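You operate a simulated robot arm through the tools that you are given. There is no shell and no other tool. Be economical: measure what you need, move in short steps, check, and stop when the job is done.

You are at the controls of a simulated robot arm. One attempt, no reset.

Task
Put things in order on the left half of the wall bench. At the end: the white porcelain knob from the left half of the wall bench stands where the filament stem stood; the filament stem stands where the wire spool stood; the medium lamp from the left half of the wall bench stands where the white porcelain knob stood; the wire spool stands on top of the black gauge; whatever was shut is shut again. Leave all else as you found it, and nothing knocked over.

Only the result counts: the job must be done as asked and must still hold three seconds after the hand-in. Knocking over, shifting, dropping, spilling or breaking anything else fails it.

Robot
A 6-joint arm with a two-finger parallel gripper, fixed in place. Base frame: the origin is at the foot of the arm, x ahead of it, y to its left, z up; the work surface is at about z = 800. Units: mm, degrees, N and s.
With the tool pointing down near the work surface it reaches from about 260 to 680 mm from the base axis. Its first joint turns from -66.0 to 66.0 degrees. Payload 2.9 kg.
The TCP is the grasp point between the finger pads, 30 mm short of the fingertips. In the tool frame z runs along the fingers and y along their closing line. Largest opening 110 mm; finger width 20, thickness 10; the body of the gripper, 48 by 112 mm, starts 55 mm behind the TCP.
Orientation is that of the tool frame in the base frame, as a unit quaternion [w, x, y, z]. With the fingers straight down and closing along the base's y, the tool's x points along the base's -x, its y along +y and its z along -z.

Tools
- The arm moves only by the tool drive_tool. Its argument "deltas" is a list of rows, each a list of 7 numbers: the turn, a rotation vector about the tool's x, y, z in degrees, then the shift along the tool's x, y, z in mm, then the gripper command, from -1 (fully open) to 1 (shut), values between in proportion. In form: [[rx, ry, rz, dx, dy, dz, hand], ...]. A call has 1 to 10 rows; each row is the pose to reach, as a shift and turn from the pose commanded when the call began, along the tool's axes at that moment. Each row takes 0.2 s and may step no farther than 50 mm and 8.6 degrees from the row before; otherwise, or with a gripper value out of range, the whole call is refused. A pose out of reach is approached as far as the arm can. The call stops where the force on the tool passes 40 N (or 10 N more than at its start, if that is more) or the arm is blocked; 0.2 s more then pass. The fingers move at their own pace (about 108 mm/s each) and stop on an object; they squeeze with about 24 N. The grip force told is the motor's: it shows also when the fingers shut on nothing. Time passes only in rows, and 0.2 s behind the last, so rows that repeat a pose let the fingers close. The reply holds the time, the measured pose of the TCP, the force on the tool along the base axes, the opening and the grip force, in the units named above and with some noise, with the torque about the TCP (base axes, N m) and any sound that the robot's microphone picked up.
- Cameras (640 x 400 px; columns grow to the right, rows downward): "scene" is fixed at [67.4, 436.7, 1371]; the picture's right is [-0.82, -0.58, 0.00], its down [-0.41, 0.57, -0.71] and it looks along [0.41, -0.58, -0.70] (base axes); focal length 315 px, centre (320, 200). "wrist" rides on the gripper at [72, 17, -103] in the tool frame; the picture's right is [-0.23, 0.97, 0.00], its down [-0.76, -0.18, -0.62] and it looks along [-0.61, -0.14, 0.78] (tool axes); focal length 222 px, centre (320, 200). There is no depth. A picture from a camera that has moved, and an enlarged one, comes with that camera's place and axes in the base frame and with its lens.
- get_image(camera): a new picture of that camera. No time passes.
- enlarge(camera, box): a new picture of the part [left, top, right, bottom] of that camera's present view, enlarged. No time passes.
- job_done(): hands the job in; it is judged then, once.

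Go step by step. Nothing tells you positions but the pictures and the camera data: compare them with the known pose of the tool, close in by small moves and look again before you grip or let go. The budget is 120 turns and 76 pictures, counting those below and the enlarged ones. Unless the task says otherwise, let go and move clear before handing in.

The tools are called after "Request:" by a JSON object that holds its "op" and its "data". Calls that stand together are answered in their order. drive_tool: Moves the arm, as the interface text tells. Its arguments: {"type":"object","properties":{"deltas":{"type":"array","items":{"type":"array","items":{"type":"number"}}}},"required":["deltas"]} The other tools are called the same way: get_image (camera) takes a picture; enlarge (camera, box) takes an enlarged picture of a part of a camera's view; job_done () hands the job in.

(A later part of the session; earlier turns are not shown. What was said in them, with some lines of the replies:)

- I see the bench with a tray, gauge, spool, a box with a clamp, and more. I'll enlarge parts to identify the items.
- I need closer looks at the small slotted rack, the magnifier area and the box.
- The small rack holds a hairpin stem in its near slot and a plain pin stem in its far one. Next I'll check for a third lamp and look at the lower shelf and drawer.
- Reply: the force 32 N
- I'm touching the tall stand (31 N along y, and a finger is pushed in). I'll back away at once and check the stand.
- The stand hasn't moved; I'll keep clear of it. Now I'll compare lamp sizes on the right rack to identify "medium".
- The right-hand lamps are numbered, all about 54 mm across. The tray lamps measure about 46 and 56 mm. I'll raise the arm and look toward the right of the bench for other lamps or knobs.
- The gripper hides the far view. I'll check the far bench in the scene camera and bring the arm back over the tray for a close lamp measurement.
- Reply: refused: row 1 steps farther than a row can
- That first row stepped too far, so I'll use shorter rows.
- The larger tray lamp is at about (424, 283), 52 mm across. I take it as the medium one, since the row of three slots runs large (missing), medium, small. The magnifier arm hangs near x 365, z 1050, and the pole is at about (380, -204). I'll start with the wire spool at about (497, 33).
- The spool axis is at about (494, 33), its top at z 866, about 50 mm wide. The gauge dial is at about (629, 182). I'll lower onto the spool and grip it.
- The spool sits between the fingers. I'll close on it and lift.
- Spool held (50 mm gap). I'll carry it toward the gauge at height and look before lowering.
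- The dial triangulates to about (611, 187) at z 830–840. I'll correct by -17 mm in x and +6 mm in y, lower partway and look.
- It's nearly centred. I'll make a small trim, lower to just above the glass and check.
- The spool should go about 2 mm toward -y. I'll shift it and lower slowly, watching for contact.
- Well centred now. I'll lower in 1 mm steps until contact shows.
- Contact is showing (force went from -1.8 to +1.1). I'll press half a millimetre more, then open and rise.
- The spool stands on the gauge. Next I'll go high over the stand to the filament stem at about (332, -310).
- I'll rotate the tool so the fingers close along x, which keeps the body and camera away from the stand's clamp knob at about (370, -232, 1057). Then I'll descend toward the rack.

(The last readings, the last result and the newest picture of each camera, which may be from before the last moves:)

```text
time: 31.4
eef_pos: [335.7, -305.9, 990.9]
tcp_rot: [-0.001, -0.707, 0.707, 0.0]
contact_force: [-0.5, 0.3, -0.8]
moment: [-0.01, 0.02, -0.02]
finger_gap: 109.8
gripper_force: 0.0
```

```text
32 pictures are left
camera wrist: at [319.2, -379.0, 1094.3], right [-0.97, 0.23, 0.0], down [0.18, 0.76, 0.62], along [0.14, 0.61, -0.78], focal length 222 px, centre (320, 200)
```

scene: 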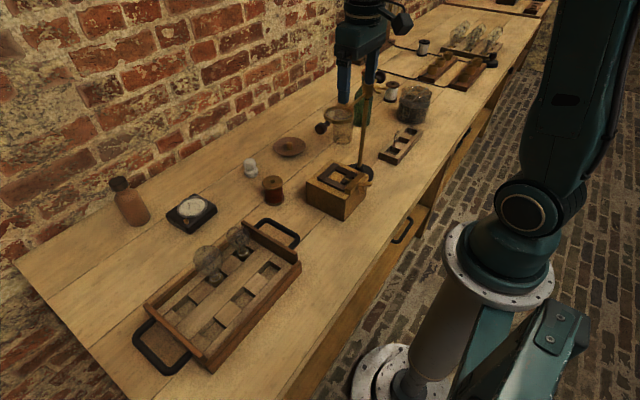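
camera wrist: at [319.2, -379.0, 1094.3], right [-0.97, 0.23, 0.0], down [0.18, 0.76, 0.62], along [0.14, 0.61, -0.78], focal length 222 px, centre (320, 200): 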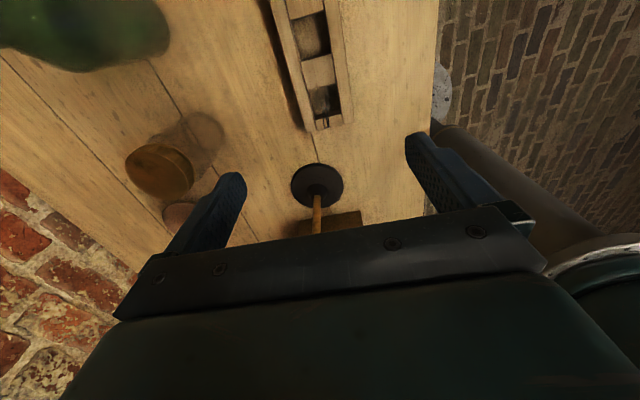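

Request:
{"op": "enlarge", "data": {"camera": "wrist", "box": [265, 30, 385, 150]}}

Request:
{"op": "enlarge", "data": {"camera": "scene", "box": [380, 110, 430, 165]}}

```text
3.33 times, centred on (325, 90) of wrist
camera zoom: at [319.2, -379.0, 1094.3], right [-0.97, 0.23, 0.0], down [0.18, 0.76, 0.62], along [0.14, 0.61, -0.78], focal length 740 px, centre (303, 567)
```

zoom: 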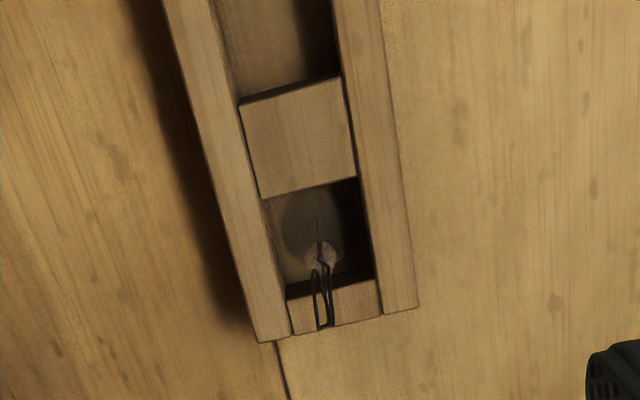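

```text
7.27 times, centred on (405, 138) of scene
camera zoom: at [67.4, 436.7, 1371.0], right [-0.82, -0.58, 0.0], down [-0.41, 0.57, -0.71], along [0.41, -0.58, -0.7], focal length 2294 px, centre (-298, 654)
```

zoom: 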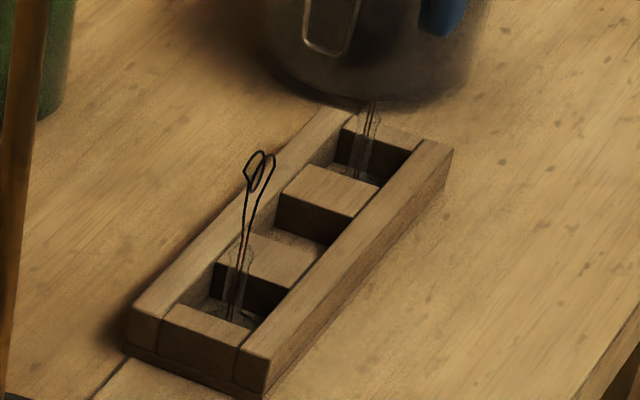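

The stem axis is at about (331, -307): glass up to z 849, hairpin to 894, rack top about 821. I'll descend to just above the rack with the fingers around the stem.

Request:
{"op": "drive_tool", "data": {"deltas": [[0, 0, 0, 0, 3.8, 0, -0.3], [0, 0, 0, 0, 3.8, 40, -0.3], [0, 0, 0, 0, 3.8, 80, -0.3], [0, 0, 0, 0, 3.8, 110, -0.3], [0, 0, 0, 0, 3.8, 128, -0.3], [0, 0, 0, 0, 3.8, 128, -0.3]]}}

Request:
{"op": "get_image", "data": {"camera": "wrist"}}

Request:
{"op": "enlarge", "data": {"camera": "scene", "box": [380, 110, 430, 165]}}

```text
time: 32.8
eef_pos: [332.0, -306.4, 862.2]
tcp_rot: [0.0, 0.707, -0.707, -0.001]
contact_force: [0.1, -0.7, 0.8]
moment: [0.0, 0.0, 0.02]
finger_gap: 71.5
gripper_force: 0.0
```

```text
29 pictures are left
camera wrist: at [314.6, -378.0, 966.1], right [-0.97, 0.23, 0.0], down [0.18, 0.76, 0.62], along [0.14, 0.61, -0.78], focal length 222 px, centre (320, 200)
```

wrist: 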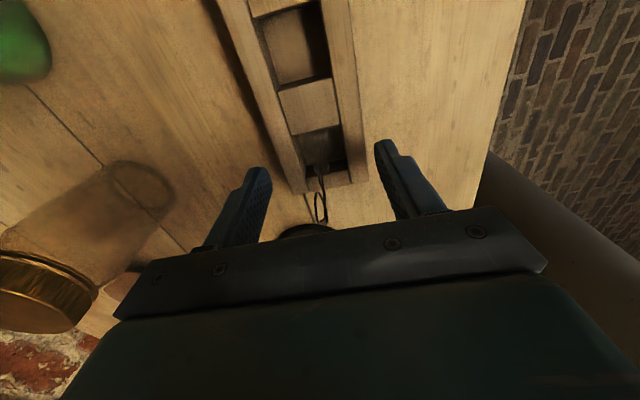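

```text
7.27 times, centred on (405, 138) of scene
camera zoom: at [67.4, 436.7, 1371.0], right [-0.82, -0.58, 0.0], down [-0.41, 0.57, -0.71], along [0.41, -0.58, -0.7], focal length 2294 px, centre (-298, 654)
```

zoom: 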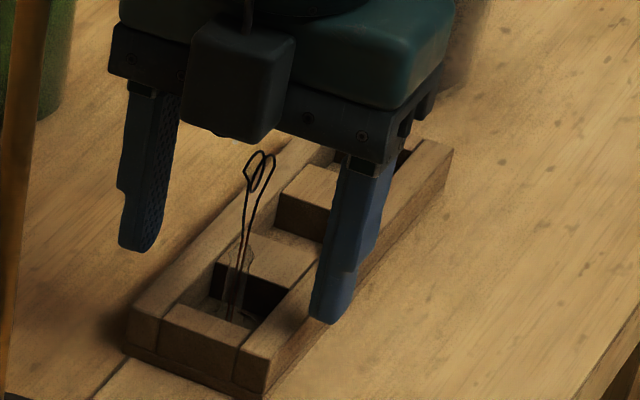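

The fingers straddle the stem. I'll lower 4 mm, close and lift slowly.

Request:
{"op": "drive_tool", "data": {"deltas": [[0, 0, 0, 0, 0, 4, -0.3], [0, 0, 0, 0, 0, 4, 0.4], [0, 0, 0, 0, 0, 4, 1], [0, 0, 0, 0, 0, 4, 1], [0, 0, 0, 0, 0, 4, 1]]}}

Request:
{"op": "enlarge", "data": {"camera": "scene", "box": [380, 110, 430, 165]}}

```text
time: 34.0
eef_pos: [331.7, -305.8, 857.4]
tcp_rot: [0.0, 0.707, -0.707, 0.0]
contact_force: [-0.3, 0.2, -0.9]
moment: [-0.02, 0.02, -0.01]
finger_gap: 8.0
gripper_force: 13.7
```

```text
7.27 times, centred on (405, 138) of scene
camera zoom: at [67.4, 436.7, 1371.0], right [-0.82, -0.58, 0.0], down [-0.41, 0.57, -0.71], along [0.41, -0.58, -0.7], focal length 2294 px, centre (-298, 654)
```

zoom: 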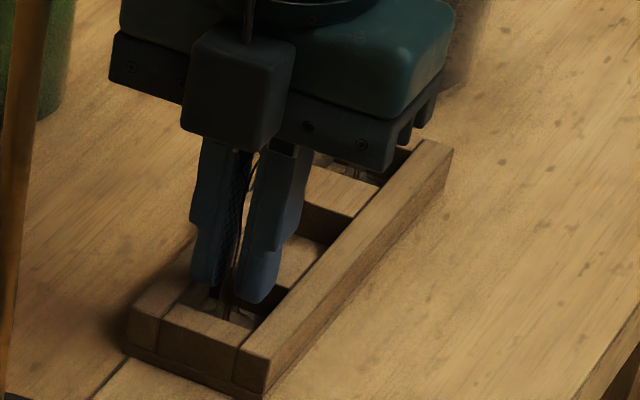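

Request:
{"op": "drive_tool", "data": {"deltas": [[0, 0, 0, 0, 0, 0, 1], [0, 0, 0, 0, 0, -8, 1], [0, 0, 0, 0, 0, -25, 1], [0, 0, 0, 0, 0, -50, 1], [0, 0, 0, 0, 0, -80, 1], [0, 0, 0, 0, 0, -80, 1]]}}

Request:
{"op": "enlarge", "data": {"camera": "scene", "box": [370, 80, 440, 165]}}

```text
time: 35.4
eef_pos: [330.6, -305.9, 937.9]
tcp_rot: [0.0, -0.707, 0.707, 0.0]
contact_force: [0.6, -1.0, -0.1]
moment: [0.0, -0.01, 0.01]
finger_gap: 8.0
gripper_force: 14.0
```

```text
4.71 times, centred on (405, 122) of scene
camera zoom: at [67.4, 436.7, 1371.0], right [-0.82, -0.58, 0.0], down [-0.41, 0.57, -0.71], along [0.41, -0.58, -0.7], focal length 1484 px, centre (-80, 565)
```

zoom: 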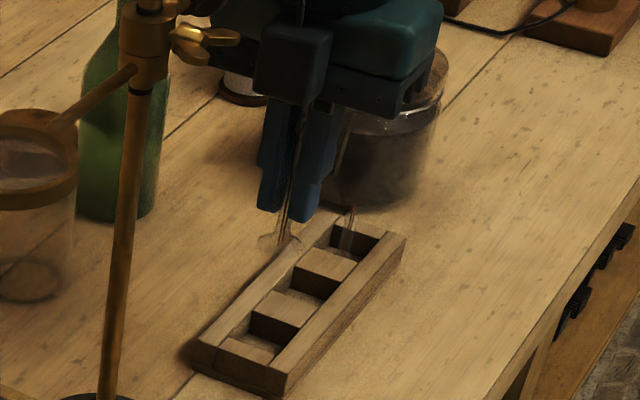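

The stem is held with its foot about 47 mm below the TCP. I'll go straight up over the stand and across to the old spool spot.

Request:
{"op": "drive_tool", "data": {"deltas": [[0, 0, 0, 0, 0, -45, 1], [0, 0, 0, 0, 0, -90, 1], [0, 0, 0, 0, 0, -135, 1], [0, 0, 0, 0, 0, -180, 1], [0, 0, 0, 0, 0, -225, 1], [0, 0, 0, 0, 0, -270, 1], [0, 0, 0, 0, 0, -315, 1], [0, 0, 0, 0, 0, -315, 1]]}}

Request:
{"op": "drive_tool", "data": {"deltas": [[0, 0, 0, -42, -20, 0, 1], [0, 0, 0, -85, -41, 0, 1], [0, 0, 0, -127, -61, 0, 1], [0, 0, 0, -170, -82, 0, 1], [0, 0, 0, -212, -102, 0, 1], [0, 0, 0, -254, -122, 0, 1], [0, 0, 0, -297, -143, 0, 1], [0, 0, 0, -339, -163, 0, 1], [0, 0, 0, -339, -163, 0, 1]]}}

Request:
{"op": "drive_tool", "data": {"deltas": [[0, 0, 0, 0, 0, 45, 1], [0, 0, 0, 0, 0, 90, 1], [0, 0, 0, 0, 0, 135, 1], [0, 0, 0, 0, 0, 180, 1], [0, 0, 0, 0, 0, 225, 1], [0, 0, 0, 0, 0, 270, 1], [0, 0, 0, 0, 0, 315, 1], [0, 0, 0, 0, 0, 355, 1], [0, 0, 0, 0, 0, 380, 1], [0, 0, 0, 0, 0, 380, 1]]}}

Request:
{"op": "enlarge", "data": {"camera": "scene", "box": [210, 130, 330, 220]}}

```text
time: 37.2
eef_pos: [328.4, -307.6, 1253.3]
tcp_rot: [-0.001, 0.707, -0.707, 0.0]
contact_force: [0.3, 0.2, -0.1]
moment: [0.0, 0.0, -0.02]
finger_gap: 7.8
gripper_force: 13.1
```

```text
time: 39.2
eef_pos: [495.7, 31.2, 1253.8]
tcp_rot: [0.0, 0.707, -0.707, -0.001]
contact_force: [-0.1, 0.1, 0.5]
moment: [0.01, -0.01, 0.03]
finger_gap: 7.7
gripper_force: 13.7
```

```text
time: 41.4
eef_pos: [494.5, 32.7, 874.0]
tcp_rot: [0.0, 0.707, -0.707, 0.0]
contact_force: [-0.4, 0.0, 0.4]
moment: [0.01, 0.0, -0.04]
finger_gap: 7.8
gripper_force: 13.8
```

```text
4.44 times, centred on (270, 175) of scene
camera zoom: at [67.4, 436.7, 1371.0], right [-0.82, -0.58, 0.0], down [-0.41, 0.57, -0.71], along [0.41, -0.58, -0.7], focal length 1402 px, centre (542, 311)
```

zoom: 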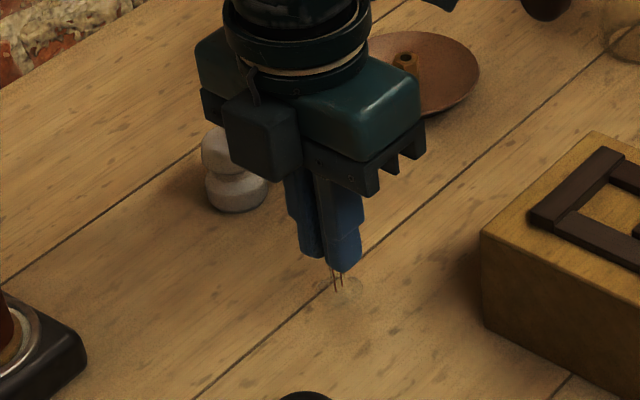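

The stem is over the spot at (494.5, 32.7). I'll lower near the table, then feel for contact.

Request:
{"op": "drive_tool", "data": {"deltas": [[0, 0, 0, 0, 0, 9, 1], [0, 0, 0, 0, 0, 18, 1], [0, 0, 0, 0, 0, 18, 1]]}}

Request:
{"op": "drive_tool", "data": {"deltas": [[0, 0, 0, 0, 0, 1.5, 1], [0, 0, 0, 0, 0, 1.5, 1]]}}

Request:
{"op": "enlarge", "data": {"camera": "scene", "box": [245, 160, 305, 205]}}

```text
time: 42.2
eef_pos: [492.9, 31.4, 857.4]
tcp_rot: [0.0, 0.707, -0.707, 0.001]
contact_force: [-2.9, 0.3, 12.2]
moment: [-0.02, 0.18, 0.0]
finger_gap: 8.1
gripper_force: 13.8
```

```text
time: 42.8
eef_pos: [492.2, 31.1, 853.1]
tcp_rot: [-0.001, 0.707, -0.707, 0.001]
contact_force: [-0.7, -1.6, 9.1]
moment: [-0.1, 0.11, -0.04]
finger_gap: 7.7
gripper_force: 13.7
```

```text
8.89 times, centred on (275, 182) of scene
camera zoom: at [67.3, 436.7, 1371.0], right [-0.82, -0.58, 0.0], down [-0.41, 0.57, -0.71], along [0.41, -0.58, -0.7], focal length 2804 px, centre (720, 356)
```

zoom: 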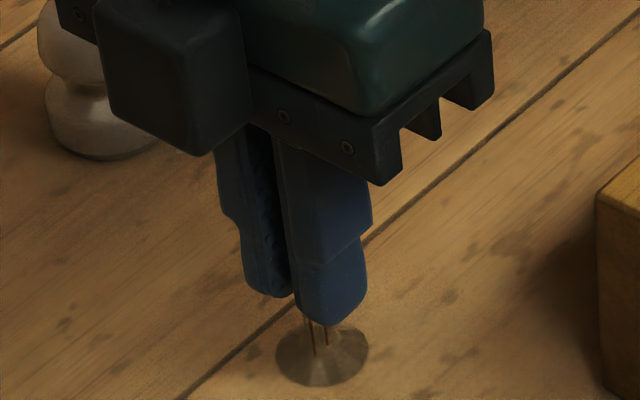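

The foot is flat on the table (about 9 N). I'll ease up slightly, open and rise.

Request:
{"op": "drive_tool", "data": {"deltas": [[0, 0, 0, 0, 0, -1, 1], [0, 0, 0, 0, 0, -1, 0.8], [0, 0, 0, 0, 0, -1, 0.4], [0, 0, 0, 0, 0, -1, 0], [0, 0, 0, 0, 0, -1, 0], [0, 0, 0, 0, 0, -25, 0], [0, 0, 0, 0, 0, -60, 0], [0, 0, 0, 0, 0, -100, 0], [0, 0, 0, 0, 0, -120, 0]]}}

Request:
{"op": "get_image", "data": {"camera": "wrist"}}

Request:
{"op": "enlarge", "data": {"camera": "scene", "box": [225, 140, 305, 200]}}

```text
time: 44.8
eef_pos: [494.0, 32.3, 975.5]
tcp_rot: [0.0, 0.707, -0.707, 0.0]
contact_force: [0.1, 0.1, 0.5]
moment: [0.03, 0.0, -0.01]
finger_gap: 55.2
gripper_force: 0.1
```

```text
23 pictures are left
camera wrist: at [477.2, -40.2, 1079.8], right [-0.97, 0.23, 0.0], down [0.18, 0.76, 0.62], along [0.14, 0.61, -0.78], focal length 222 px, centre (320, 200)
```

wrist: 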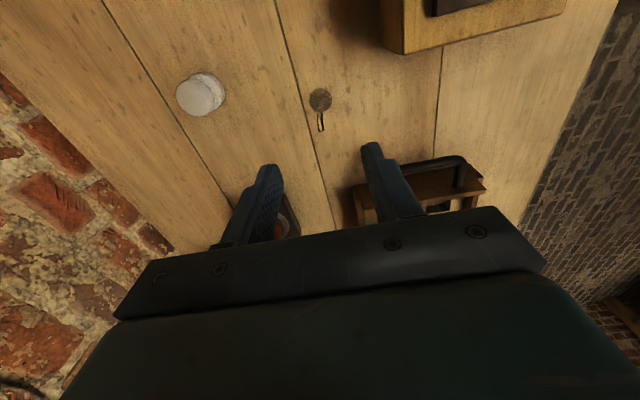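

```text
6.67 times, centred on (265, 170) of scene
camera zoom: at [67.4, 436.7, 1371.0], right [-0.82, -0.58, 0.0], down [-0.41, 0.57, -0.71], along [0.41, -0.58, -0.7], focal length 2103 px, centre (687, 400)
```

zoom: 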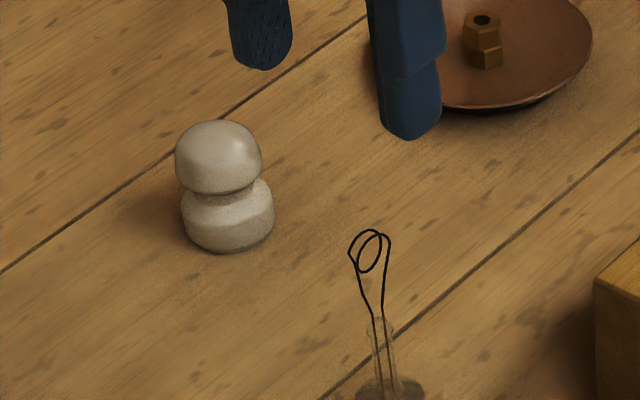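

The stem stands upright on the spool's old spot. The knob is at about (612, -7) with a base about 38 mm wide. I'll move above it and look.

Request:
{"op": "drive_tool", "data": {"deltas": [[0, 0, 0, 10, -40, 0, -0.2], [0, 0, 0, 25, -80, 0, -0.2], [0, 0, 0, 37, -118, 10, -0.2], [0, 0, 0, 37, -118, 40, -0.2], [0, 0, 0, 37, -118, 40, -0.2]]}}

Request:
{"op": "get_image", "data": {"camera": "wrist"}}

Request:
{"op": "get_image", "data": {"camera": "scene"}}

```text
time: 46.0
eef_pos: [609.6, -5.8, 934.5]
tcp_rot: [0.0, -0.707, 0.707, 0.0]
contact_force: [0.0, -0.2, 0.3]
moment: [0.0, 0.0, 0.0]
finger_gap: 66.0
gripper_force: 0.1
```

```text
21 pictures are left
camera wrist: at [593.7, -78.5, 1038.6], right [-0.97, 0.23, 0.0], down [0.18, 0.76, 0.62], along [0.14, 0.61, -0.78], focal length 222 px, centre (320, 200)
```

wrist: 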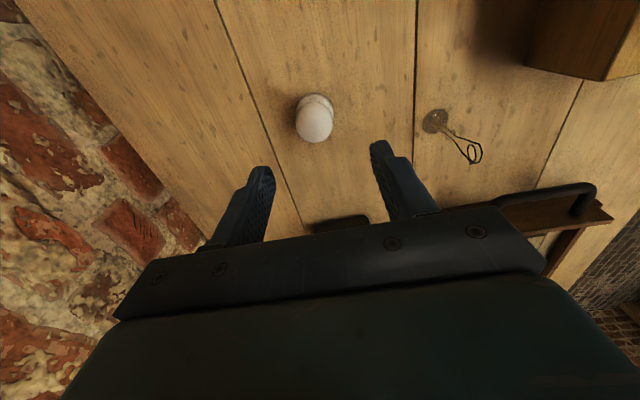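

```text
20 pictures are left
```

scene: 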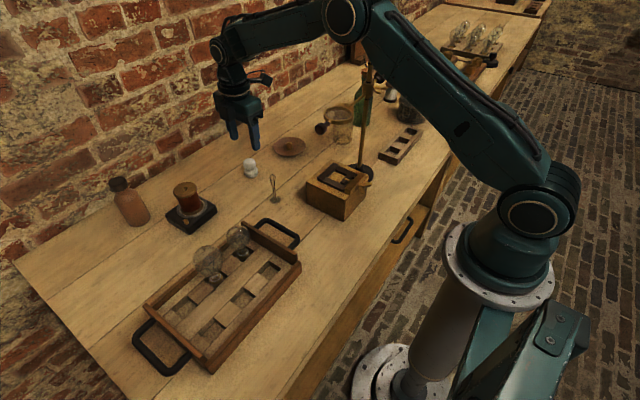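

The knob axis is at about (614, -8). I'll trim over it, lower so the tips are 8 mm above the table, and grip.

Request:
{"op": "drive_tool", "data": {"deltas": [[0, 0, 0, 2, -4, 0, -0.2], [0, 0, 0, 2, -4, 35, -0.2], [0, 0, 0, 2, -4, 70, -0.2], [0, 0, 0, 2, -4, 96, -0.2], [0, 0, 0, 2, -4, 96, -0.2]]}}

Request:
{"op": "get_image", "data": {"camera": "wrist"}}

```text
time: 47.2
eef_pos: [613.2, -8.6, 837.8]
tcp_rot: [-0.001, 0.707, -0.707, -0.001]
contact_force: [0.1, 0.9, 0.5]
moment: [-0.03, -0.01, -0.02]
finger_gap: 66.0
gripper_force: 0.1
```

```text
19 pictures are left
camera wrist: at [597.0, -81.1, 942.4], right [-0.97, 0.23, 0.0], down [0.18, 0.76, 0.62], along [0.14, 0.61, -0.78], focal length 222 px, centre (320, 200)
```

wrist: 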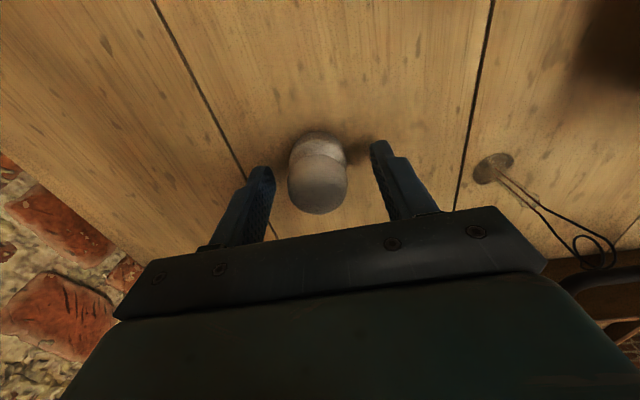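

Request:
{"op": "drive_tool", "data": {"deltas": [[0, 0, 0, 0, 0, 0, 0.3], [0, 0, 0, 0, 0, 0, 1], [0, 0, 0, 0, 0, 0, 1], [0, 0, 0, 0, 0, 0, 1], [0, 0, 0, 0, 0, -10, 1], [0, 0, 0, 0, 0, -40, 1], [0, 0, 0, 0, 0, -80, 1], [0, 0, 0, 0, 0, -80, 1]]}}

```text
time: 49.0
eef_pos: [617.3, -8.5, 916.6]
tcp_rot: [0.0, -0.707, 0.707, 0.0]
contact_force: [-0.1, -0.2, -0.9]
moment: [0.03, 0.01, 0.0]
finger_gap: 36.2
gripper_force: 23.4
```

Knob held, 36 mm wide. I'll carry it back over the stand to above the vacated rack slot.

Request:
{"op": "drive_tool", "data": {"deltas": [[0, 0, 0, 0, 12, -41, 1], [0, 0, 0, 0, 28, -83, 1], [0, 0, 0, 0, 43, -125, 1], [0, 0, 0, 0, 58, -167, 1], [0, 0, 0, 0, 74, -209, 1], [0, 0, 0, 0, 89, -251, 1], [0, 0, 0, 0, 105, -293, 1], [0, 0, 0, 0, 120, -334, 1], [0, 0, 0, 0, 120, -334, 1]]}}

Request:
{"op": "drive_tool", "data": {"deltas": [[0, 0, 0, 37, 20, 0, 1], [0, 0, 0, 75, 41, 0, 1], [0, 0, 0, 113, 61, 0, 1], [0, 0, 0, 151, 82, 0, 1], [0, 0, 0, 189, 102, 0, 1], [0, 0, 0, 227, 122, 0, 1], [0, 0, 0, 265, 143, 0, 1], [0, 0, 0, 300, 163, 0, 1], [0, 0, 0, 300, 163, 0, 1]]}}

Request:
{"op": "drive_tool", "data": {"deltas": [[0, 0, 0, 0, 0, 45, 1], [0, 0, 0, 0, 0, 90, 1], [0, 0, 0, 0, 0, 135, 1], [0, 0, 0, 0, 0, 180, 1], [0, 0, 0, 0, 0, 225, 1], [0, 0, 0, 0, 0, 270, 1], [0, 0, 0, 0, 0, 315, 1], [0, 0, 0, 0, 0, 315, 1]]}}

Request:
{"op": "enlarge", "data": {"camera": "wrist", "box": [250, 60, 390, 200]}}

Request:
{"op": "enlarge", "data": {"camera": "scene", "box": [380, 110, 430, 165]}}

```text
time: 51.0
eef_pos: [496.0, -5.9, 1250.7]
tcp_rot: [0.0, -0.707, 0.707, -0.001]
contact_force: [-1.2, 1.3, -0.3]
moment: [-0.01, -0.03, -0.03]
finger_gap: 36.3
gripper_force: 23.4
```

```text
time: 53.0
eef_pos: [331.2, -308.0, 1252.1]
tcp_rot: [0.0, -0.707, 0.708, 0.0]
contact_force: [-0.2, 0.6, -0.2]
moment: [-0.01, 0.01, 0.02]
finger_gap: 36.5
gripper_force: 23.8
```

```text
time: 54.8
eef_pos: [330.6, -309.4, 935.4]
tcp_rot: [-0.001, -0.707, 0.708, 0.0]
contact_force: [0.1, -0.1, -0.6]
moment: [0.0, 0.01, -0.01]
finger_gap: 36.5
gripper_force: 23.9
```

```text
2.86 times, centred on (320, 130) of wrist
camera zoom: at [314.2, -381.3, 1039.5], right [-0.97, 0.23, 0.0], down [0.18, 0.76, 0.62], along [0.14, 0.61, -0.78], focal length 635 px, centre (320, 400)
```

zoom: 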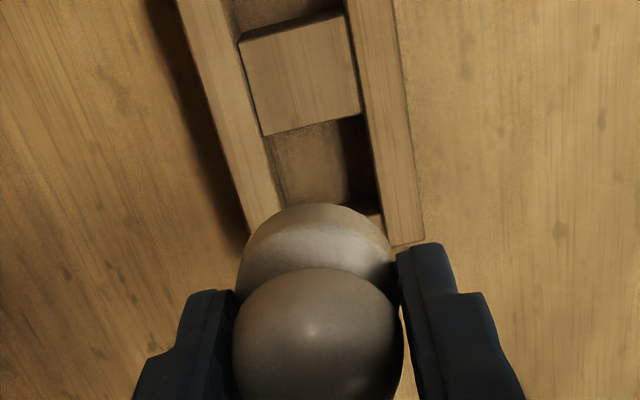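

```text
7.27 times, centred on (405, 138) of scene
camera zoom: at [67.4, 436.7, 1371.0], right [-0.82, -0.58, 0.0], down [-0.41, 0.57, -0.71], along [0.41, -0.58, -0.7], focal length 2294 px, centre (-298, 654)
```

zoom: 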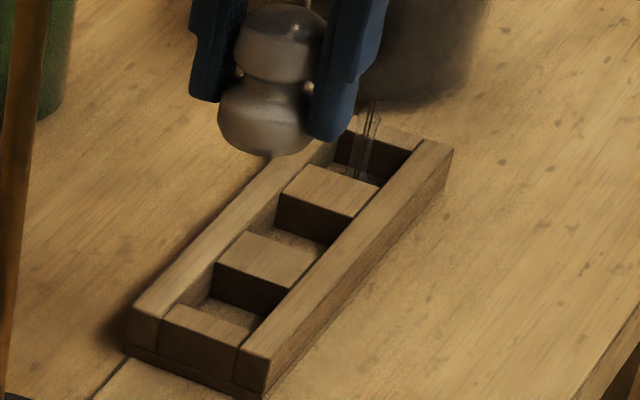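

The slot is 32–34 mm wide and the knob base 36 mm, so it will rest on the rack top over the slot. It's within 1 mm of centred. I'll trim, lower to just above and check.

Request:
{"op": "drive_tool", "data": {"deltas": [[0, 0, 0, 0.5, 1, 0, 1], [0, 0, 0, 0.5, 1, 30, 1], [0, 0, 0, 0.5, 1, 55, 1], [0, 0, 0, 0.5, 1, 69, 1], [0, 0, 0, 0.5, 1, 69, 1]]}}

Request:
{"op": "enlarge", "data": {"camera": "wrist", "box": [250, 60, 390, 200]}}

Request:
{"op": "enlarge", "data": {"camera": "scene", "box": [385, 125, 425, 165]}}

```text
time: 56.0
eef_pos: [331.5, -308.3, 868.1]
tcp_rot: [0.0, -0.707, 0.708, 0.0]
contact_force: [0.9, -0.4, 0.2]
moment: [-0.01, -0.02, 0.03]
finger_gap: 36.6
gripper_force: 24.4
```

```text
2.86 times, centred on (320, 130) of wrist
camera zoom: at [314.4, -380.1, 972.2], right [-0.97, 0.23, 0.0], down [0.18, 0.76, 0.62], along [0.14, 0.61, -0.78], focal length 635 px, centre (320, 400)
```

zoom: 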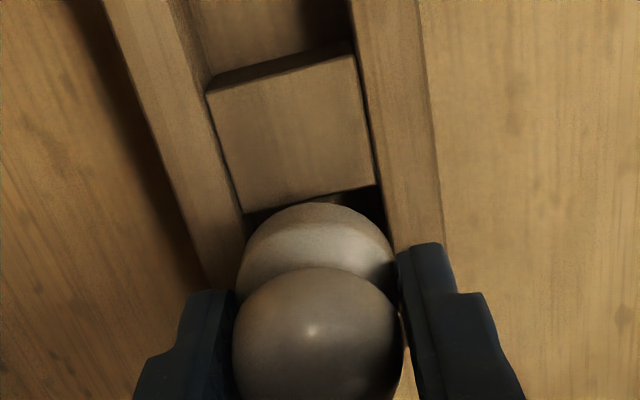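

```text
10.00 times, centred on (405, 145) of scene
camera zoom: at [67.4, 436.7, 1371.0], right [-0.82, -0.58, 0.0], down [-0.41, 0.57, -0.71], along [0.41, -0.58, -0.7], focal length 3154 px, centre (-530, 750)
```

zoom: 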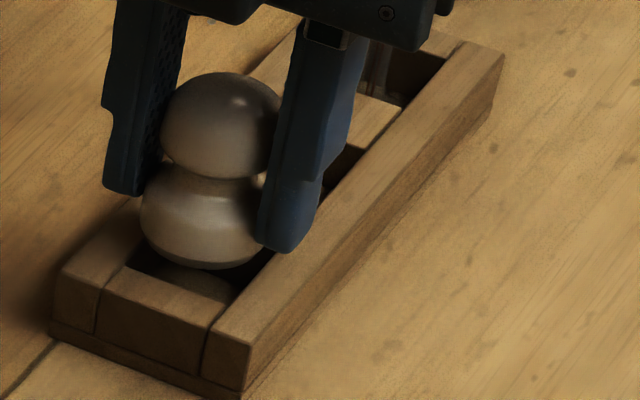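

Alignment is consistent in both views. I'll lower in small steps to contact.

Request:
{"op": "drive_tool", "data": {"deltas": [[0, 0, 0, 0, 0, 3, 1], [0, 0, 0, 0, 0, 6, 1], [0, 0, 0, 0, 0, 6, 1]]}}

Request:
{"op": "drive_tool", "data": {"deltas": [[0, 0, 0, 0, 0, 1.5, 1], [0, 0, 0, 0, 0, 1.5, 1]]}}

Request:
{"op": "drive_tool", "data": {"deltas": [[0, 0, 0, 0, 0, 1, 1], [0, 0, 0, 0, 0, 1, 1]]}}

```text
time: 56.8
eef_pos: [330.8, -307.4, 862.6]
tcp_rot: [0.0, -0.707, 0.707, 0.0]
contact_force: [-3.9, 2.8, 11.0]
moment: [0.0, 0.01, -0.02]
finger_gap: 36.2
gripper_force: 23.9
```

```text
time: 57.4
eef_pos: [331.6, -307.4, 860.0]
tcp_rot: [0.0, -0.707, 0.707, -0.001]
contact_force: [-4.4, 3.6, 21.4]
moment: [-0.05, 0.11, -0.09]
finger_gap: 36.2
gripper_force: 24.2
```

```text
time: 58.0
eef_pos: [331.3, -308.7, 860.4]
tcp_rot: [0.0, 0.707, -0.707, 0.001]
contact_force: [-2.6, 1.0, 23.0]
moment: [-0.14, 0.07, -0.01]
finger_gap: 36.5
gripper_force: 23.8
```

Contact came at TCP z about 862, and the knob is now pressing on the rack top. I'll relieve the pressure and look before releasing.

Request:
{"op": "drive_tool", "data": {"deltas": [[0, 0, 0, 0, 0, -1, 1], [0, 0, 0, 0, 0, -2, 1], [0, 0, 0, 0, 0, -2, 1]]}}

Request:
{"op": "enlarge", "data": {"camera": "scene", "box": [385, 125, 425, 165]}}

```text
time: 58.8
eef_pos: [332.0, -306.5, 859.9]
tcp_rot: [0.001, -0.707, 0.707, 0.002]
contact_force: [0.9, 0.1, 0.0]
moment: [-0.01, 0.0, 0.03]
finger_gap: 36.7
gripper_force: 23.7
```

```text
10.00 times, centred on (405, 145) of scene
camera zoom: at [67.4, 436.7, 1371.0], right [-0.82, -0.58, 0.0], down [-0.41, 0.57, -0.71], along [0.41, -0.58, -0.7], focal length 3154 px, centre (-530, 750)
```

zoom: 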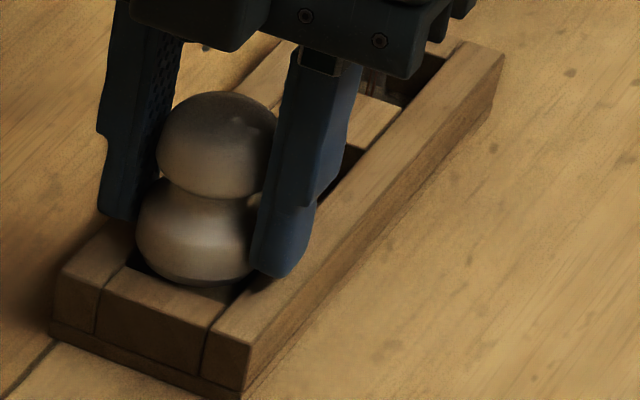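

The rack is unmoved and the knob is seated over the slot. I'll release and rise.

Request:
{"op": "drive_tool", "data": {"deltas": [[0, 0, 0, 0, 0, 0.3, 1], [0, 0, 0, 0, 0, 0.3, 0.25], [0, 0, 0, 0, 0, 0.3, 0], [0, 0, 0, 0, 0, 0.3, -0.1], [0, 0, 0, 0, 0, -15, -0.1], [0, 0, 0, 0, 0, -50, -0.1], [0, 0, 0, 0, 0, -90, -0.1], [0, 0, 0, 0, 0, -135, -0.1], [0, 0, 0, 0, 0, -135, -0.1]]}}

Request:
{"op": "enlarge", "data": {"camera": "scene", "box": [380, 110, 430, 165]}}

Request:
{"op": "get_image", "data": {"camera": "wrist"}}

```text
time: 60.8
eef_pos: [334.5, -306.0, 997.7]
tcp_rot: [0.0, 0.707, -0.707, 0.0]
contact_force: [-0.4, -0.5, 0.4]
moment: [0.0, 0.0, 0.02]
finger_gap: 60.5
gripper_force: 0.1
```

```text
7.27 times, centred on (405, 138) of scene
camera zoom: at [67.4, 436.7, 1371.0], right [-0.82, -0.58, 0.0], down [-0.41, 0.57, -0.71], along [0.41, -0.58, -0.7], focal length 2294 px, centre (-298, 654)
```

zoom: 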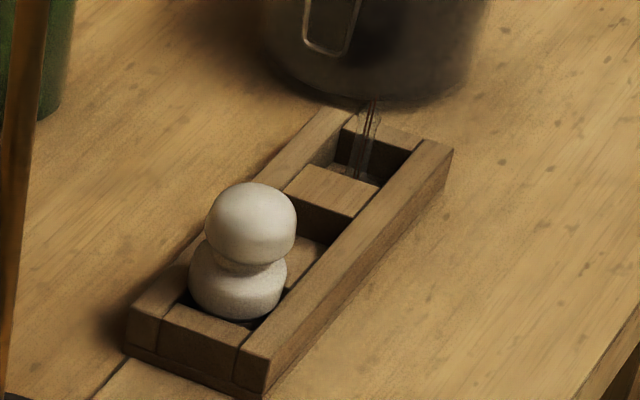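

```text
12 pictures are left
camera wrist: at [317.2, -378.8, 1101.5], right [-0.97, 0.23, 0.0], down [0.18, 0.76, 0.62], along [0.14, 0.61, -0.78], focal length 222 px, centre (320, 200)
```

wrist: 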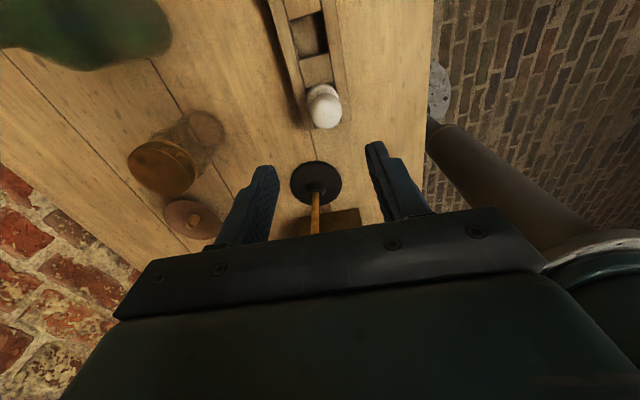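

The knob stands upright over the slot. Now the medium lamp at (424, 283): up, across, and down to above it, with the fingers closing along x.

Request:
{"op": "drive_tool", "data": {"deltas": [[0, 0, 0, 0, 0, -42, -1], [0, 0, 0, 0, 0, -84, -1], [0, 0, 0, 0, 0, -126, -1], [0, 0, 0, 0, 0, -168, -1], [0, 0, 0, 0, 0, -210, -1], [0, 0, 0, 0, 0, -253, -1], [0, 0, 0, -45, -7, -253, -1], [0, 0, 0, -90, -14, -253, -1], [0, 0, 0, -135, -21, -253, -1], [0, 0, 0, -180, -28, -253, -1]]}}

Request:
{"op": "drive_tool", "data": {"deltas": [[0, 0, 0, -45, -7, 0, -1], [0, 0, 0, -90, -14, 0, -1], [0, 0, 0, -135, -21, 0, -1], [0, 0, 0, -180, -28, 0, -1], [0, 0, 0, -225, -35, 0, -1], [0, 0, 0, -270, -42, 0, -1], [0, 0, 0, -315, -49, 0, -1], [0, 0, 0, -360, -56, 0, -1], [0, 0, 0, -408, -63, 0, -1], [0, 0, 0, -408, -63, 0, -1]]}}

Request:
{"op": "drive_tool", "data": {"deltas": [[0, 0, 0, 0, 0, 45, -1], [0, 0, 0, 0, 0, 90, -1], [0, 0, 0, 0, 0, 135, -1], [0, 0, 0, 0, 0, 180, -1], [0, 0, 0, 0, 0, 225, -1], [0, 0, 0, 0, 0, 260, -1], [0, 0, 0, 0, 0, 260, -1]]}}

Request:
{"op": "get_image", "data": {"camera": "wrist"}}

```text
time: 63.0
eef_pos: [362.2, -127.2, 1248.8]
tcp_rot: [-0.001, -0.706, 0.708, -0.001]
contact_force: [-0.1, 0.1, 0.9]
moment: [-0.03, 0.0, -0.02]
finger_gap: 110.0
gripper_force: 0.1
```

```text
time: 65.2
eef_pos: [421.4, 283.6, 1249.5]
tcp_rot: [0.0, 0.707, -0.707, 0.0]
contact_force: [-0.5, 0.0, -0.1]
moment: [0.0, 0.0, 0.0]
finger_gap: 110.0
gripper_force: 0.0
```

```text
time: 66.8
eef_pos: [423.1, 281.7, 990.5]
tcp_rot: [0.0, -0.707, 0.707, 0.0]
contact_force: [0.3, 0.0, 0.4]
moment: [-0.05, -0.01, -0.02]
finger_gap: 110.1
gripper_force: 0.0
```

```text
11 pictures are left
camera wrist: at [406.3, 208.2, 1093.9], right [-0.97, 0.23, 0.0], down [0.18, 0.76, 0.62], along [0.14, 0.61, -0.78], focal length 222 px, centre (320, 200)
```

wrist: 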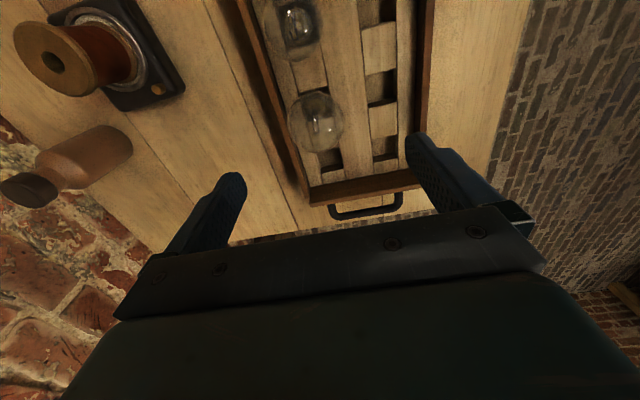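

The bulb is about +3.5 mm in x and -3.5 mm in y from the TCP. I'll trim and descend to the bulb's equator.

Request:
{"op": "drive_tool", "data": {"deltas": [[0, 0, 0, 3.5, -3.5, 0, -1], [0, 0, 0, 3.5, -3.5, 35, -1], [0, 0, 0, 3.5, -3.5, 70, -0.7], [0, 0, 0, 3.5, -3.5, 101, -0.5], [0, 0, 0, 3.5, -3.5, 101, -0.5]]}}

Request:
{"op": "enlarge", "data": {"camera": "wrist", "box": [200, 80, 440, 260]}}

```text
time: 68.0
eef_pos: [428.0, 276.0, 886.6]
tcp_rot: [0.0, -0.707, 0.707, 0.0]
contact_force: [0.1, 0.0, 0.4]
moment: [0.0, -0.01, 0.0]
finger_gap: 82.7
gripper_force: 0.1
```

```text
2.22 times, centred on (320, 170) of wrist
camera zoom: at [410.9, 203.7, 991.8], right [-0.97, 0.23, 0.0], down [0.18, 0.76, 0.62], along [0.14, 0.61, -0.78], focal length 494 px, centre (320, 267)
```

zoom: 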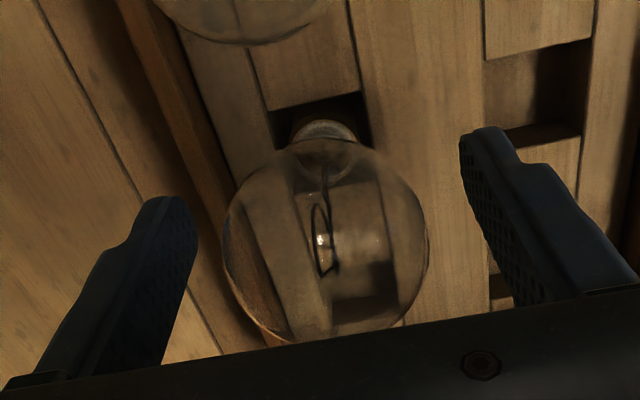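

Well centred. I'll close on the bulb and lift straight up.

Request:
{"op": "drive_tool", "data": {"deltas": [[0, 0, 0, 0, 1.2, 0, -0.5], [0, 0, 0, 0, 1.2, 0, -0.1], [0, 0, 0, 0, 1.2, 0, 1], [0, 0, 0, 0, 1.2, 0, 1], [0, 0, 0, 0, 1.2, 0, 1], [0, 0, 0, 0, 1.2, -8, 1], [0, 0, 0, 0, 1.2, -30, 1], [0, 0, 0, 0, 1.2, -70, 1], [0, 0, 0, 0, 1.2, -100, 1], [0, 0, 0, 0, 1.2, -100, 1]]}}

Request:
{"op": "enlarge", "data": {"camera": "scene", "box": [150, 160, 310, 280]}}

```text
time: 70.2
eef_pos: [424.9, 278.8, 987.9]
tcp_rot: [0.0, -0.707, 0.707, 0.0]
contact_force: [0.4, -0.2, -1.2]
moment: [-0.01, 0.01, -0.01]
finger_gap: 52.6
gripper_force: 24.0
```

```text
3.33 times, centred on (230, 220) of scene
camera zoom: at [67.4, 436.7, 1371.0], right [-0.82, -0.58, 0.0], down [-0.41, 0.57, -0.71], along [0.41, -0.58, -0.7], focal length 1052 px, centre (620, 133)
```

zoom: 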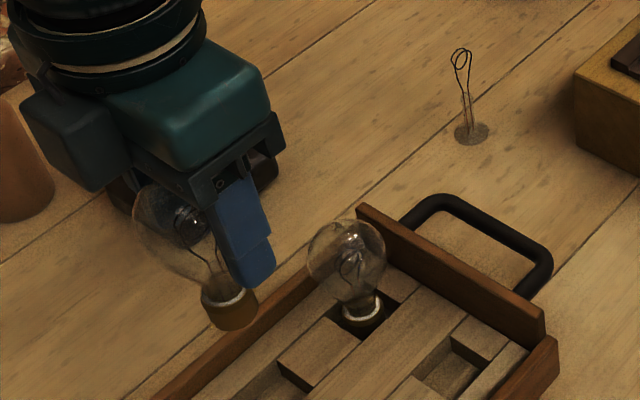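

The lamp is held, its base about 82 mm below the TCP. I'll raise a little and carry it to the knob's old spot (614, -8).

Request:
{"op": "drive_tool", "data": {"deltas": [[0, 0, 0, 0, 0, -40, 1], [0, 0, 0, 36, -24, -40, 1], [0, 0, 0, 72, -47, -40, 1], [0, 0, 0, 108, -71, -40, 1], [0, 0, 0, 144, -95, -40, 1], [0, 0, 0, 180, -118, -40, 1], [0, 0, 0, 216, -142, -40, 1], [0, 0, 0, 252, -166, -40, 1], [0, 0, 0, 287, -189, -40, 1], [0, 0, 0, 287, -189, -40, 1]]}}

Request:
{"op": "drive_tool", "data": {"deltas": [[0, 0, 0, 0, 0, 40, 1], [0, 0, 0, 0, 0, 80, 1], [0, 0, 0, 0, 0, 115, 1], [0, 0, 0, 0, 0, 128, 1], [0, 0, 0, 0, 0, 128, 1]]}}

Request:
{"op": "enlarge", "data": {"camera": "scene", "box": [205, 115, 305, 195]}}

```text
time: 72.4
eef_pos: [613.1, -10.0, 1029.8]
tcp_rot: [0.0, -0.707, 0.707, 0.001]
contact_force: [-0.5, 0.5, -0.1]
moment: [-0.01, 0.02, -0.01]
finger_gap: 52.1
gripper_force: 23.9
```

```text
time: 73.6
eef_pos: [614.6, -10.5, 900.2]
tcp_rot: [0.0, -0.707, 0.707, 0.0]
contact_force: [-0.7, 0.1, -1.1]
moment: [0.0, 0.01, -0.04]
finger_gap: 52.3
gripper_force: 24.5
```

```text
5.00 times, centred on (255, 155) of scene
camera zoom: at [67.4, 436.7, 1371.0], right [-0.82, -0.58, 0.0], down [-0.41, 0.57, -0.71], along [0.41, -0.58, -0.7], focal length 1577 px, centre (645, 425)
```

zoom: 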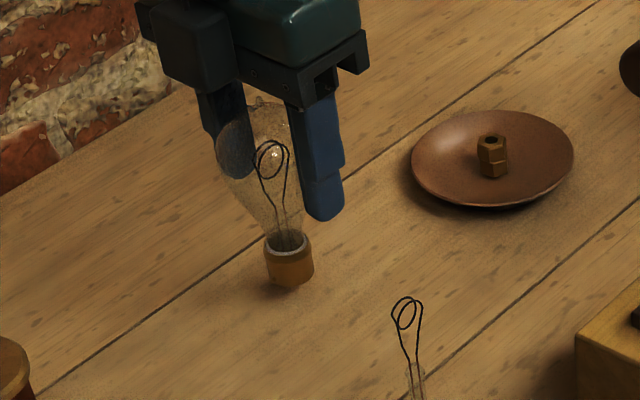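

The lamp may be leaning slightly in the grip. I'll check it from the wrist.

Request:
{"op": "enlarge", "data": {"camera": "wrist", "box": [200, 60, 440, 260]}}

```text
2.00 times, centred on (320, 160) of wrist
camera zoom: at [598.2, -82.5, 1004.2], right [-0.97, 0.23, 0.0], down [0.18, 0.76, 0.62], along [0.14, 0.61, -0.78], focal length 444 px, centre (320, 280)
```

zoom: 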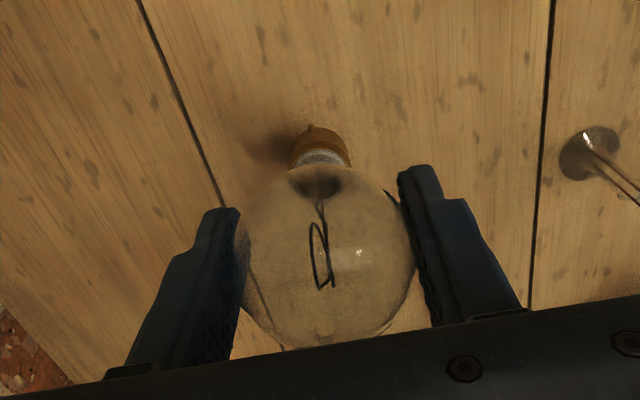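

The lamp leans about 4°, with its base toward +y. I'll turn the tool 4° to straighten it, trim y, then lower slowly to contact.

Request:
{"op": "drive_tool", "data": {"deltas": [[0, 2, 0, -1.5, 0, 0, 1], [0, 4, 0, -3, 0, 0, 1], [0, 4, 0, -3, 0, 5, 1], [0, 4, 0, -3, 0, 11, 1], [0, 4, 0, -3, 0, 11, 1]]}}

Request:
{"op": "enlarge", "data": {"camera": "scene", "box": [215, 125, 295, 185]}}

```text
time: 74.8
eef_pos: [614.4, -6.4, 889.2]
tcp_rot: [0.024, 0.707, -0.707, 0.026]
contact_force: [0.2, -0.2, -0.2]
moment: [-0.04, 0.01, 0.0]
finger_gap: 52.3
gripper_force: 23.3
```

```text
6.67 times, centred on (255, 155) of scene
camera zoom: at [67.4, 436.7, 1371.0], right [-0.82, -0.58, 0.0], down [-0.41, 0.57, -0.71], along [0.41, -0.58, -0.7], focal length 2103 px, centre (753, 500)
```

zoom: 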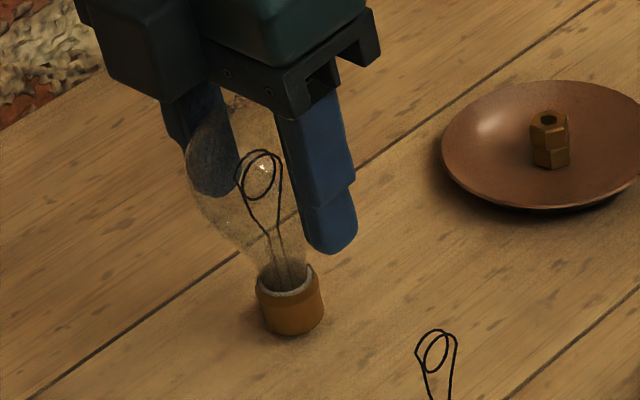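

Nearly upright now. I'll lower in small steps to contact.

Request:
{"op": "drive_tool", "data": {"deltas": [[0, 0, 0, 0, 0, 2, 1], [0, 0, 0, 0, 0, 4, 1], [0, 0, 0, 0, 0, 4, 1]]}}

Request:
{"op": "drive_tool", "data": {"deltas": [[0, 0, 0, 0, 0, 1, 1], [0, 0, 0, 0, 0, 1, 1]]}}

```text
time: 75.6
eef_pos: [613.0, -8.5, 884.6]
tcp_rot: [0.024, 0.707, -0.706, 0.025]
contact_force: [0.1, -0.5, -0.5]
moment: [0.01, 0.01, -0.01]
finger_gap: 52.1
gripper_force: 24.1
```

```text
time: 76.2
eef_pos: [613.8, -7.3, 883.9]
tcp_rot: [-0.025, -0.706, 0.707, -0.024]
contact_force: [0.5, -0.5, -0.8]
moment: [-0.01, 0.01, 0.0]
finger_gap: 52.3
gripper_force: 24.2
```

Request:
{"op": "drive_tool", "data": {"deltas": [[0, 0, 0, 0, 0, 1, 1], [0, 0, 0, 0, 0, 1, 1]]}}

Request:
{"op": "drive_tool", "data": {"deltas": [[0, 0, 0, 0, 0, 1, 1], [0, 0, 0, 0, 0, 1, 1]]}}

Request:
{"op": "drive_tool", "data": {"deltas": [[0, 0, 0, 0, 0, 1, 1], [0, 0, 0, 0, 0, 1, 1]]}}

```text
time: 76.8
eef_pos: [613.2, -7.6, 883.4]
tcp_rot: [-0.025, -0.707, 0.707, -0.025]
contact_force: [0.4, 0.3, 0.4]
moment: [-0.02, 0.02, 0.03]
finger_gap: 52.3
gripper_force: 24.0
```

```text
time: 77.4
eef_pos: [613.0, -8.2, 882.8]
tcp_rot: [-0.024, -0.707, 0.707, -0.025]
contact_force: [-1.1, 0.5, 1.8]
moment: [0.0, 0.03, -0.03]
finger_gap: 52.2
gripper_force: 24.3
```

```text
time: 78.0
eef_pos: [613.6, -7.5, 882.7]
tcp_rot: [0.024, 0.707, -0.706, 0.025]
contact_force: [-4.1, 0.9, 10.9]
moment: [0.16, 0.33, 0.02]
finger_gap: 52.6
gripper_force: 23.8
```

Request:
{"op": "enlarge", "data": {"camera": "scene", "box": [215, 125, 295, 185]}}

```text
6.67 times, centred on (255, 155) of scene
camera zoom: at [67.1, 436.7, 1371.0], right [-0.82, -0.58, 0.0], down [-0.41, 0.57, -0.71], along [0.41, -0.58, -0.7], focal length 2103 px, centre (753, 500)
```

zoom: 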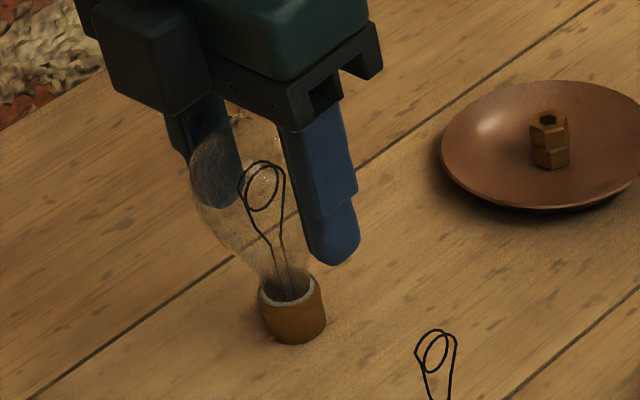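

The contact point lies about 8 mm toward +y, which suggests I over-tilted. I'll lift 4 mm, turn back to vertical and feel again.

Request:
{"op": "drive_tool", "data": {"deltas": [[0, 0, 0, 0, 0, -3, 1], [0, -2, 0, 0, 0, -6, 1], [0, -4, 0, 0, 0, -6, 1], [0, -4, 0, 0, 0, -6, 1]]}}

Request:
{"op": "enlarge", "data": {"camera": "wrist", "box": [260, 60, 380, 160]}}

```text
time: 79.0
eef_pos: [614.1, -7.9, 888.8]
tcp_rot: [0.0, -0.707, 0.707, -0.001]
contact_force: [0.3, -0.6, -0.8]
moment: [0.0, 0.01, -0.04]
finger_gap: 52.2
gripper_force: 24.1
```

```text
4.00 times, centred on (320, 110) of wrist
camera zoom: at [597.1, -80.5, 991.9], right [-0.97, 0.23, 0.0], down [0.18, 0.76, 0.62], along [0.14, 0.61, -0.78], focal length 888 px, centre (320, 560)
```

zoom: 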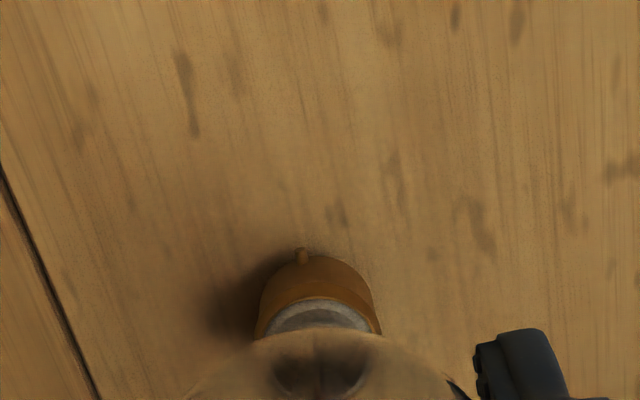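

Now I'll lower again with the tool vertical and read the contact moment.

Request:
{"op": "drive_tool", "data": {"deltas": [[0, 0, 0, 0, 0, 3, 1], [0, 0, 0, 0, 0, 5.5, 1], [0, 0, 0, 0, 0, 5.5, 1]]}}

Request:
{"op": "drive_tool", "data": {"deltas": [[0, 0, 0, 0, 0, 0.7, 1], [0, 0, 0, 0, 0, 0.7, 1]]}}

Request:
{"op": "drive_tool", "data": {"deltas": [[0, 0, 0, 0, 0, 0.7, 1], [0, 0, 0, 0, 0, 0.7, 1]]}}

```text
time: 79.8
eef_pos: [613.8, -6.1, 882.8]
tcp_rot: [-0.001, 0.707, -0.707, 0.001]
contact_force: [-1.0, 0.6, -0.1]
moment: [0.03, -0.02, -0.01]
finger_gap: 52.1
gripper_force: 24.0
```

```text
time: 80.4
eef_pos: [614.0, -6.9, 881.9]
tcp_rot: [0.0, 0.707, -0.707, 0.001]
contact_force: [-2.0, 0.0, 9.3]
moment: [0.09, 0.34, -0.03]
finger_gap: 52.7
gripper_force: 24.0
```

```text
time: 81.0
eef_pos: [614.6, -6.9, 882.1]
tcp_rot: [0.0, -0.706, 0.708, -0.001]
contact_force: [0.7, 1.4, 13.4]
moment: [-0.02, 0.07, 0.01]
finger_gap: 52.0
gripper_force: 23.9
```

The moment is now near zero under 13 N, so the base is flat. I'll ease off, look, then release.

Request:
{"op": "drive_tool", "data": {"deltas": [[0, 0, 0, 0, 0, -0.5, 1], [0, 0, 0, 0, 0, -0.8, 1], [0, 0, 0, 0, 0, -0.8, 1]]}}

Request:
{"op": "enlarge", "data": {"camera": "scene", "box": [215, 125, 295, 185]}}

```text
time: 81.8
eef_pos: [614.7, -7.4, 881.1]
tcp_rot: [0.0, 0.708, -0.707, 0.0]
contact_force: [2.8, 0.7, 10.0]
moment: [0.01, -0.23, 0.05]
finger_gap: 52.6
gripper_force: 24.0
```

```text
6.67 times, centred on (255, 155) of scene
camera zoom: at [67.3, 436.7, 1371.0], right [-0.82, -0.58, 0.0], down [-0.41, 0.57, -0.71], along [0.41, -0.58, -0.7], focal length 2103 px, centre (753, 500)
```

zoom: 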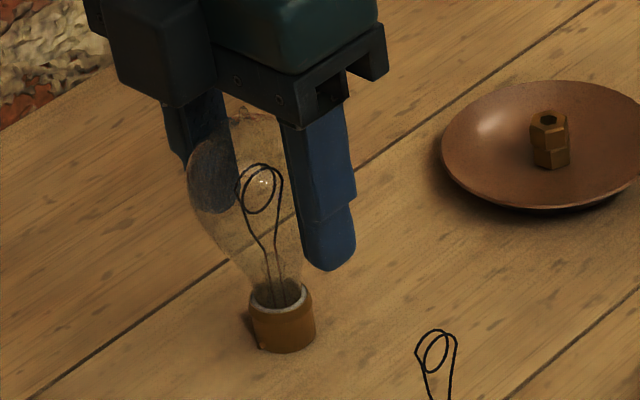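

The lamp now looks truly vertical. I'll ease a little more, open slowly and rise.

Request:
{"op": "drive_tool", "data": {"deltas": [[0, 0, 0, 0, 0, -0.7, 1], [0, 0, 0, 0, 0, -0.7, 0.02], [0, 0, 0, 0, 0, -0.7, -0.1], [0, 0, 0, 0, 0, -0.7, -0.25], [0, 0, 0, 0, 0, -0.7, -0.4], [0, 0, 0, 0, 0, -0.7, -0.4], [0, 0, 0, 0, 0, -25, -0.4], [0, 0, 0, 0, 0, -65, -0.4], [0, 0, 0, 0, 0, -110, -0.4], [0, 0, 0, 0, 0, -140, -0.4]]}}

Request:
{"op": "enlarge", "data": {"camera": "scene", "box": [130, 110, 310, 250]}}

```text
time: 84.0
eef_pos: [614.4, -7.3, 1022.3]
tcp_rot: [0.0, -0.706, 0.708, 0.0]
contact_force: [0.2, 0.0, -0.6]
moment: [0.0, -0.01, 0.02]
finger_gap: 76.7
gripper_force: 0.0
```

```text
2.86 times, centred on (220, 180) of scene
camera zoom: at [67.4, 436.7, 1371.0], right [-0.82, -0.58, 0.0], down [-0.41, 0.57, -0.71], along [0.41, -0.58, -0.7], focal length 901 px, centre (606, 257)
```

zoom: 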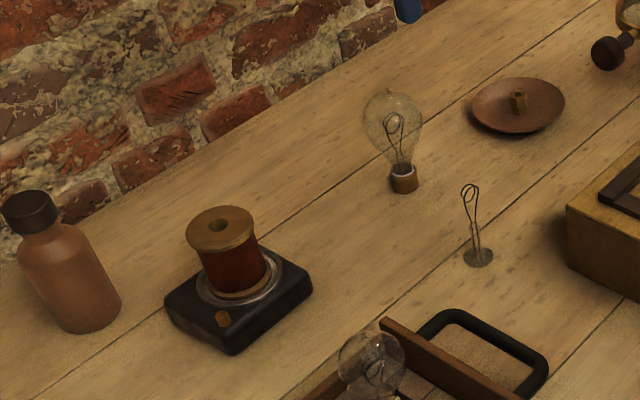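

All four moved items stand as planned. One last full view to confirm nothing else has moved.

Request:
{"op": "get_image", "data": {"camera": "scene"}}

```text
1 pictures are left
```

scene: 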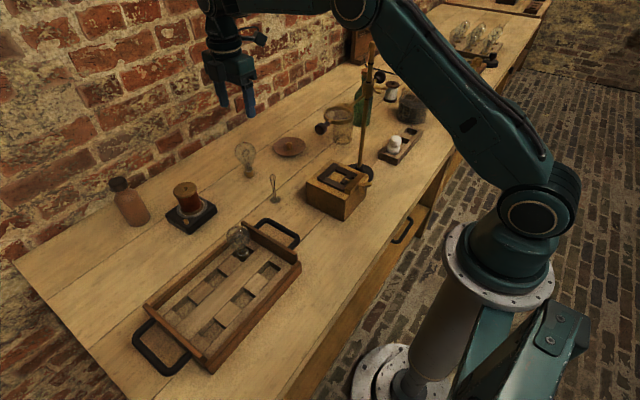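

Everything is in place and upright, the other items look unmoved, and the arm is clear, so I'm handing in.

Request:
{"op": "job_done", "data": {}}

```text
The job is handed in.
```

I moved all four items and handed the job in, but I wasn't certain which lamp is the medium one.

- **Wire spool:** it stands on the glass of the black gauge.
- **Filament stem:** it stands where the spool was, a few millimetres toward the right.
- **Porcelain knob:** it stands over the stem's old slot in the small rack. Its base is 36 mm wide and the slot is only 32–34 mm, so it rests on top of the rack, not in the slot.
- **Lamp:** I moved the larger of the two tray lamps (52 mm across) to the knob's old spot. I took it as the medium one because the tray looked like a row of three sizes with the largest missing. If the 45 mm lamp was meant, that part is wrong.

I opened nothing, so there was nothing to shut again. Early on, a finger pressed against the tall magnifier stand (about 31 N). I backed off, and the pictures afterwards show the stand unmoved and nothing knocked over.
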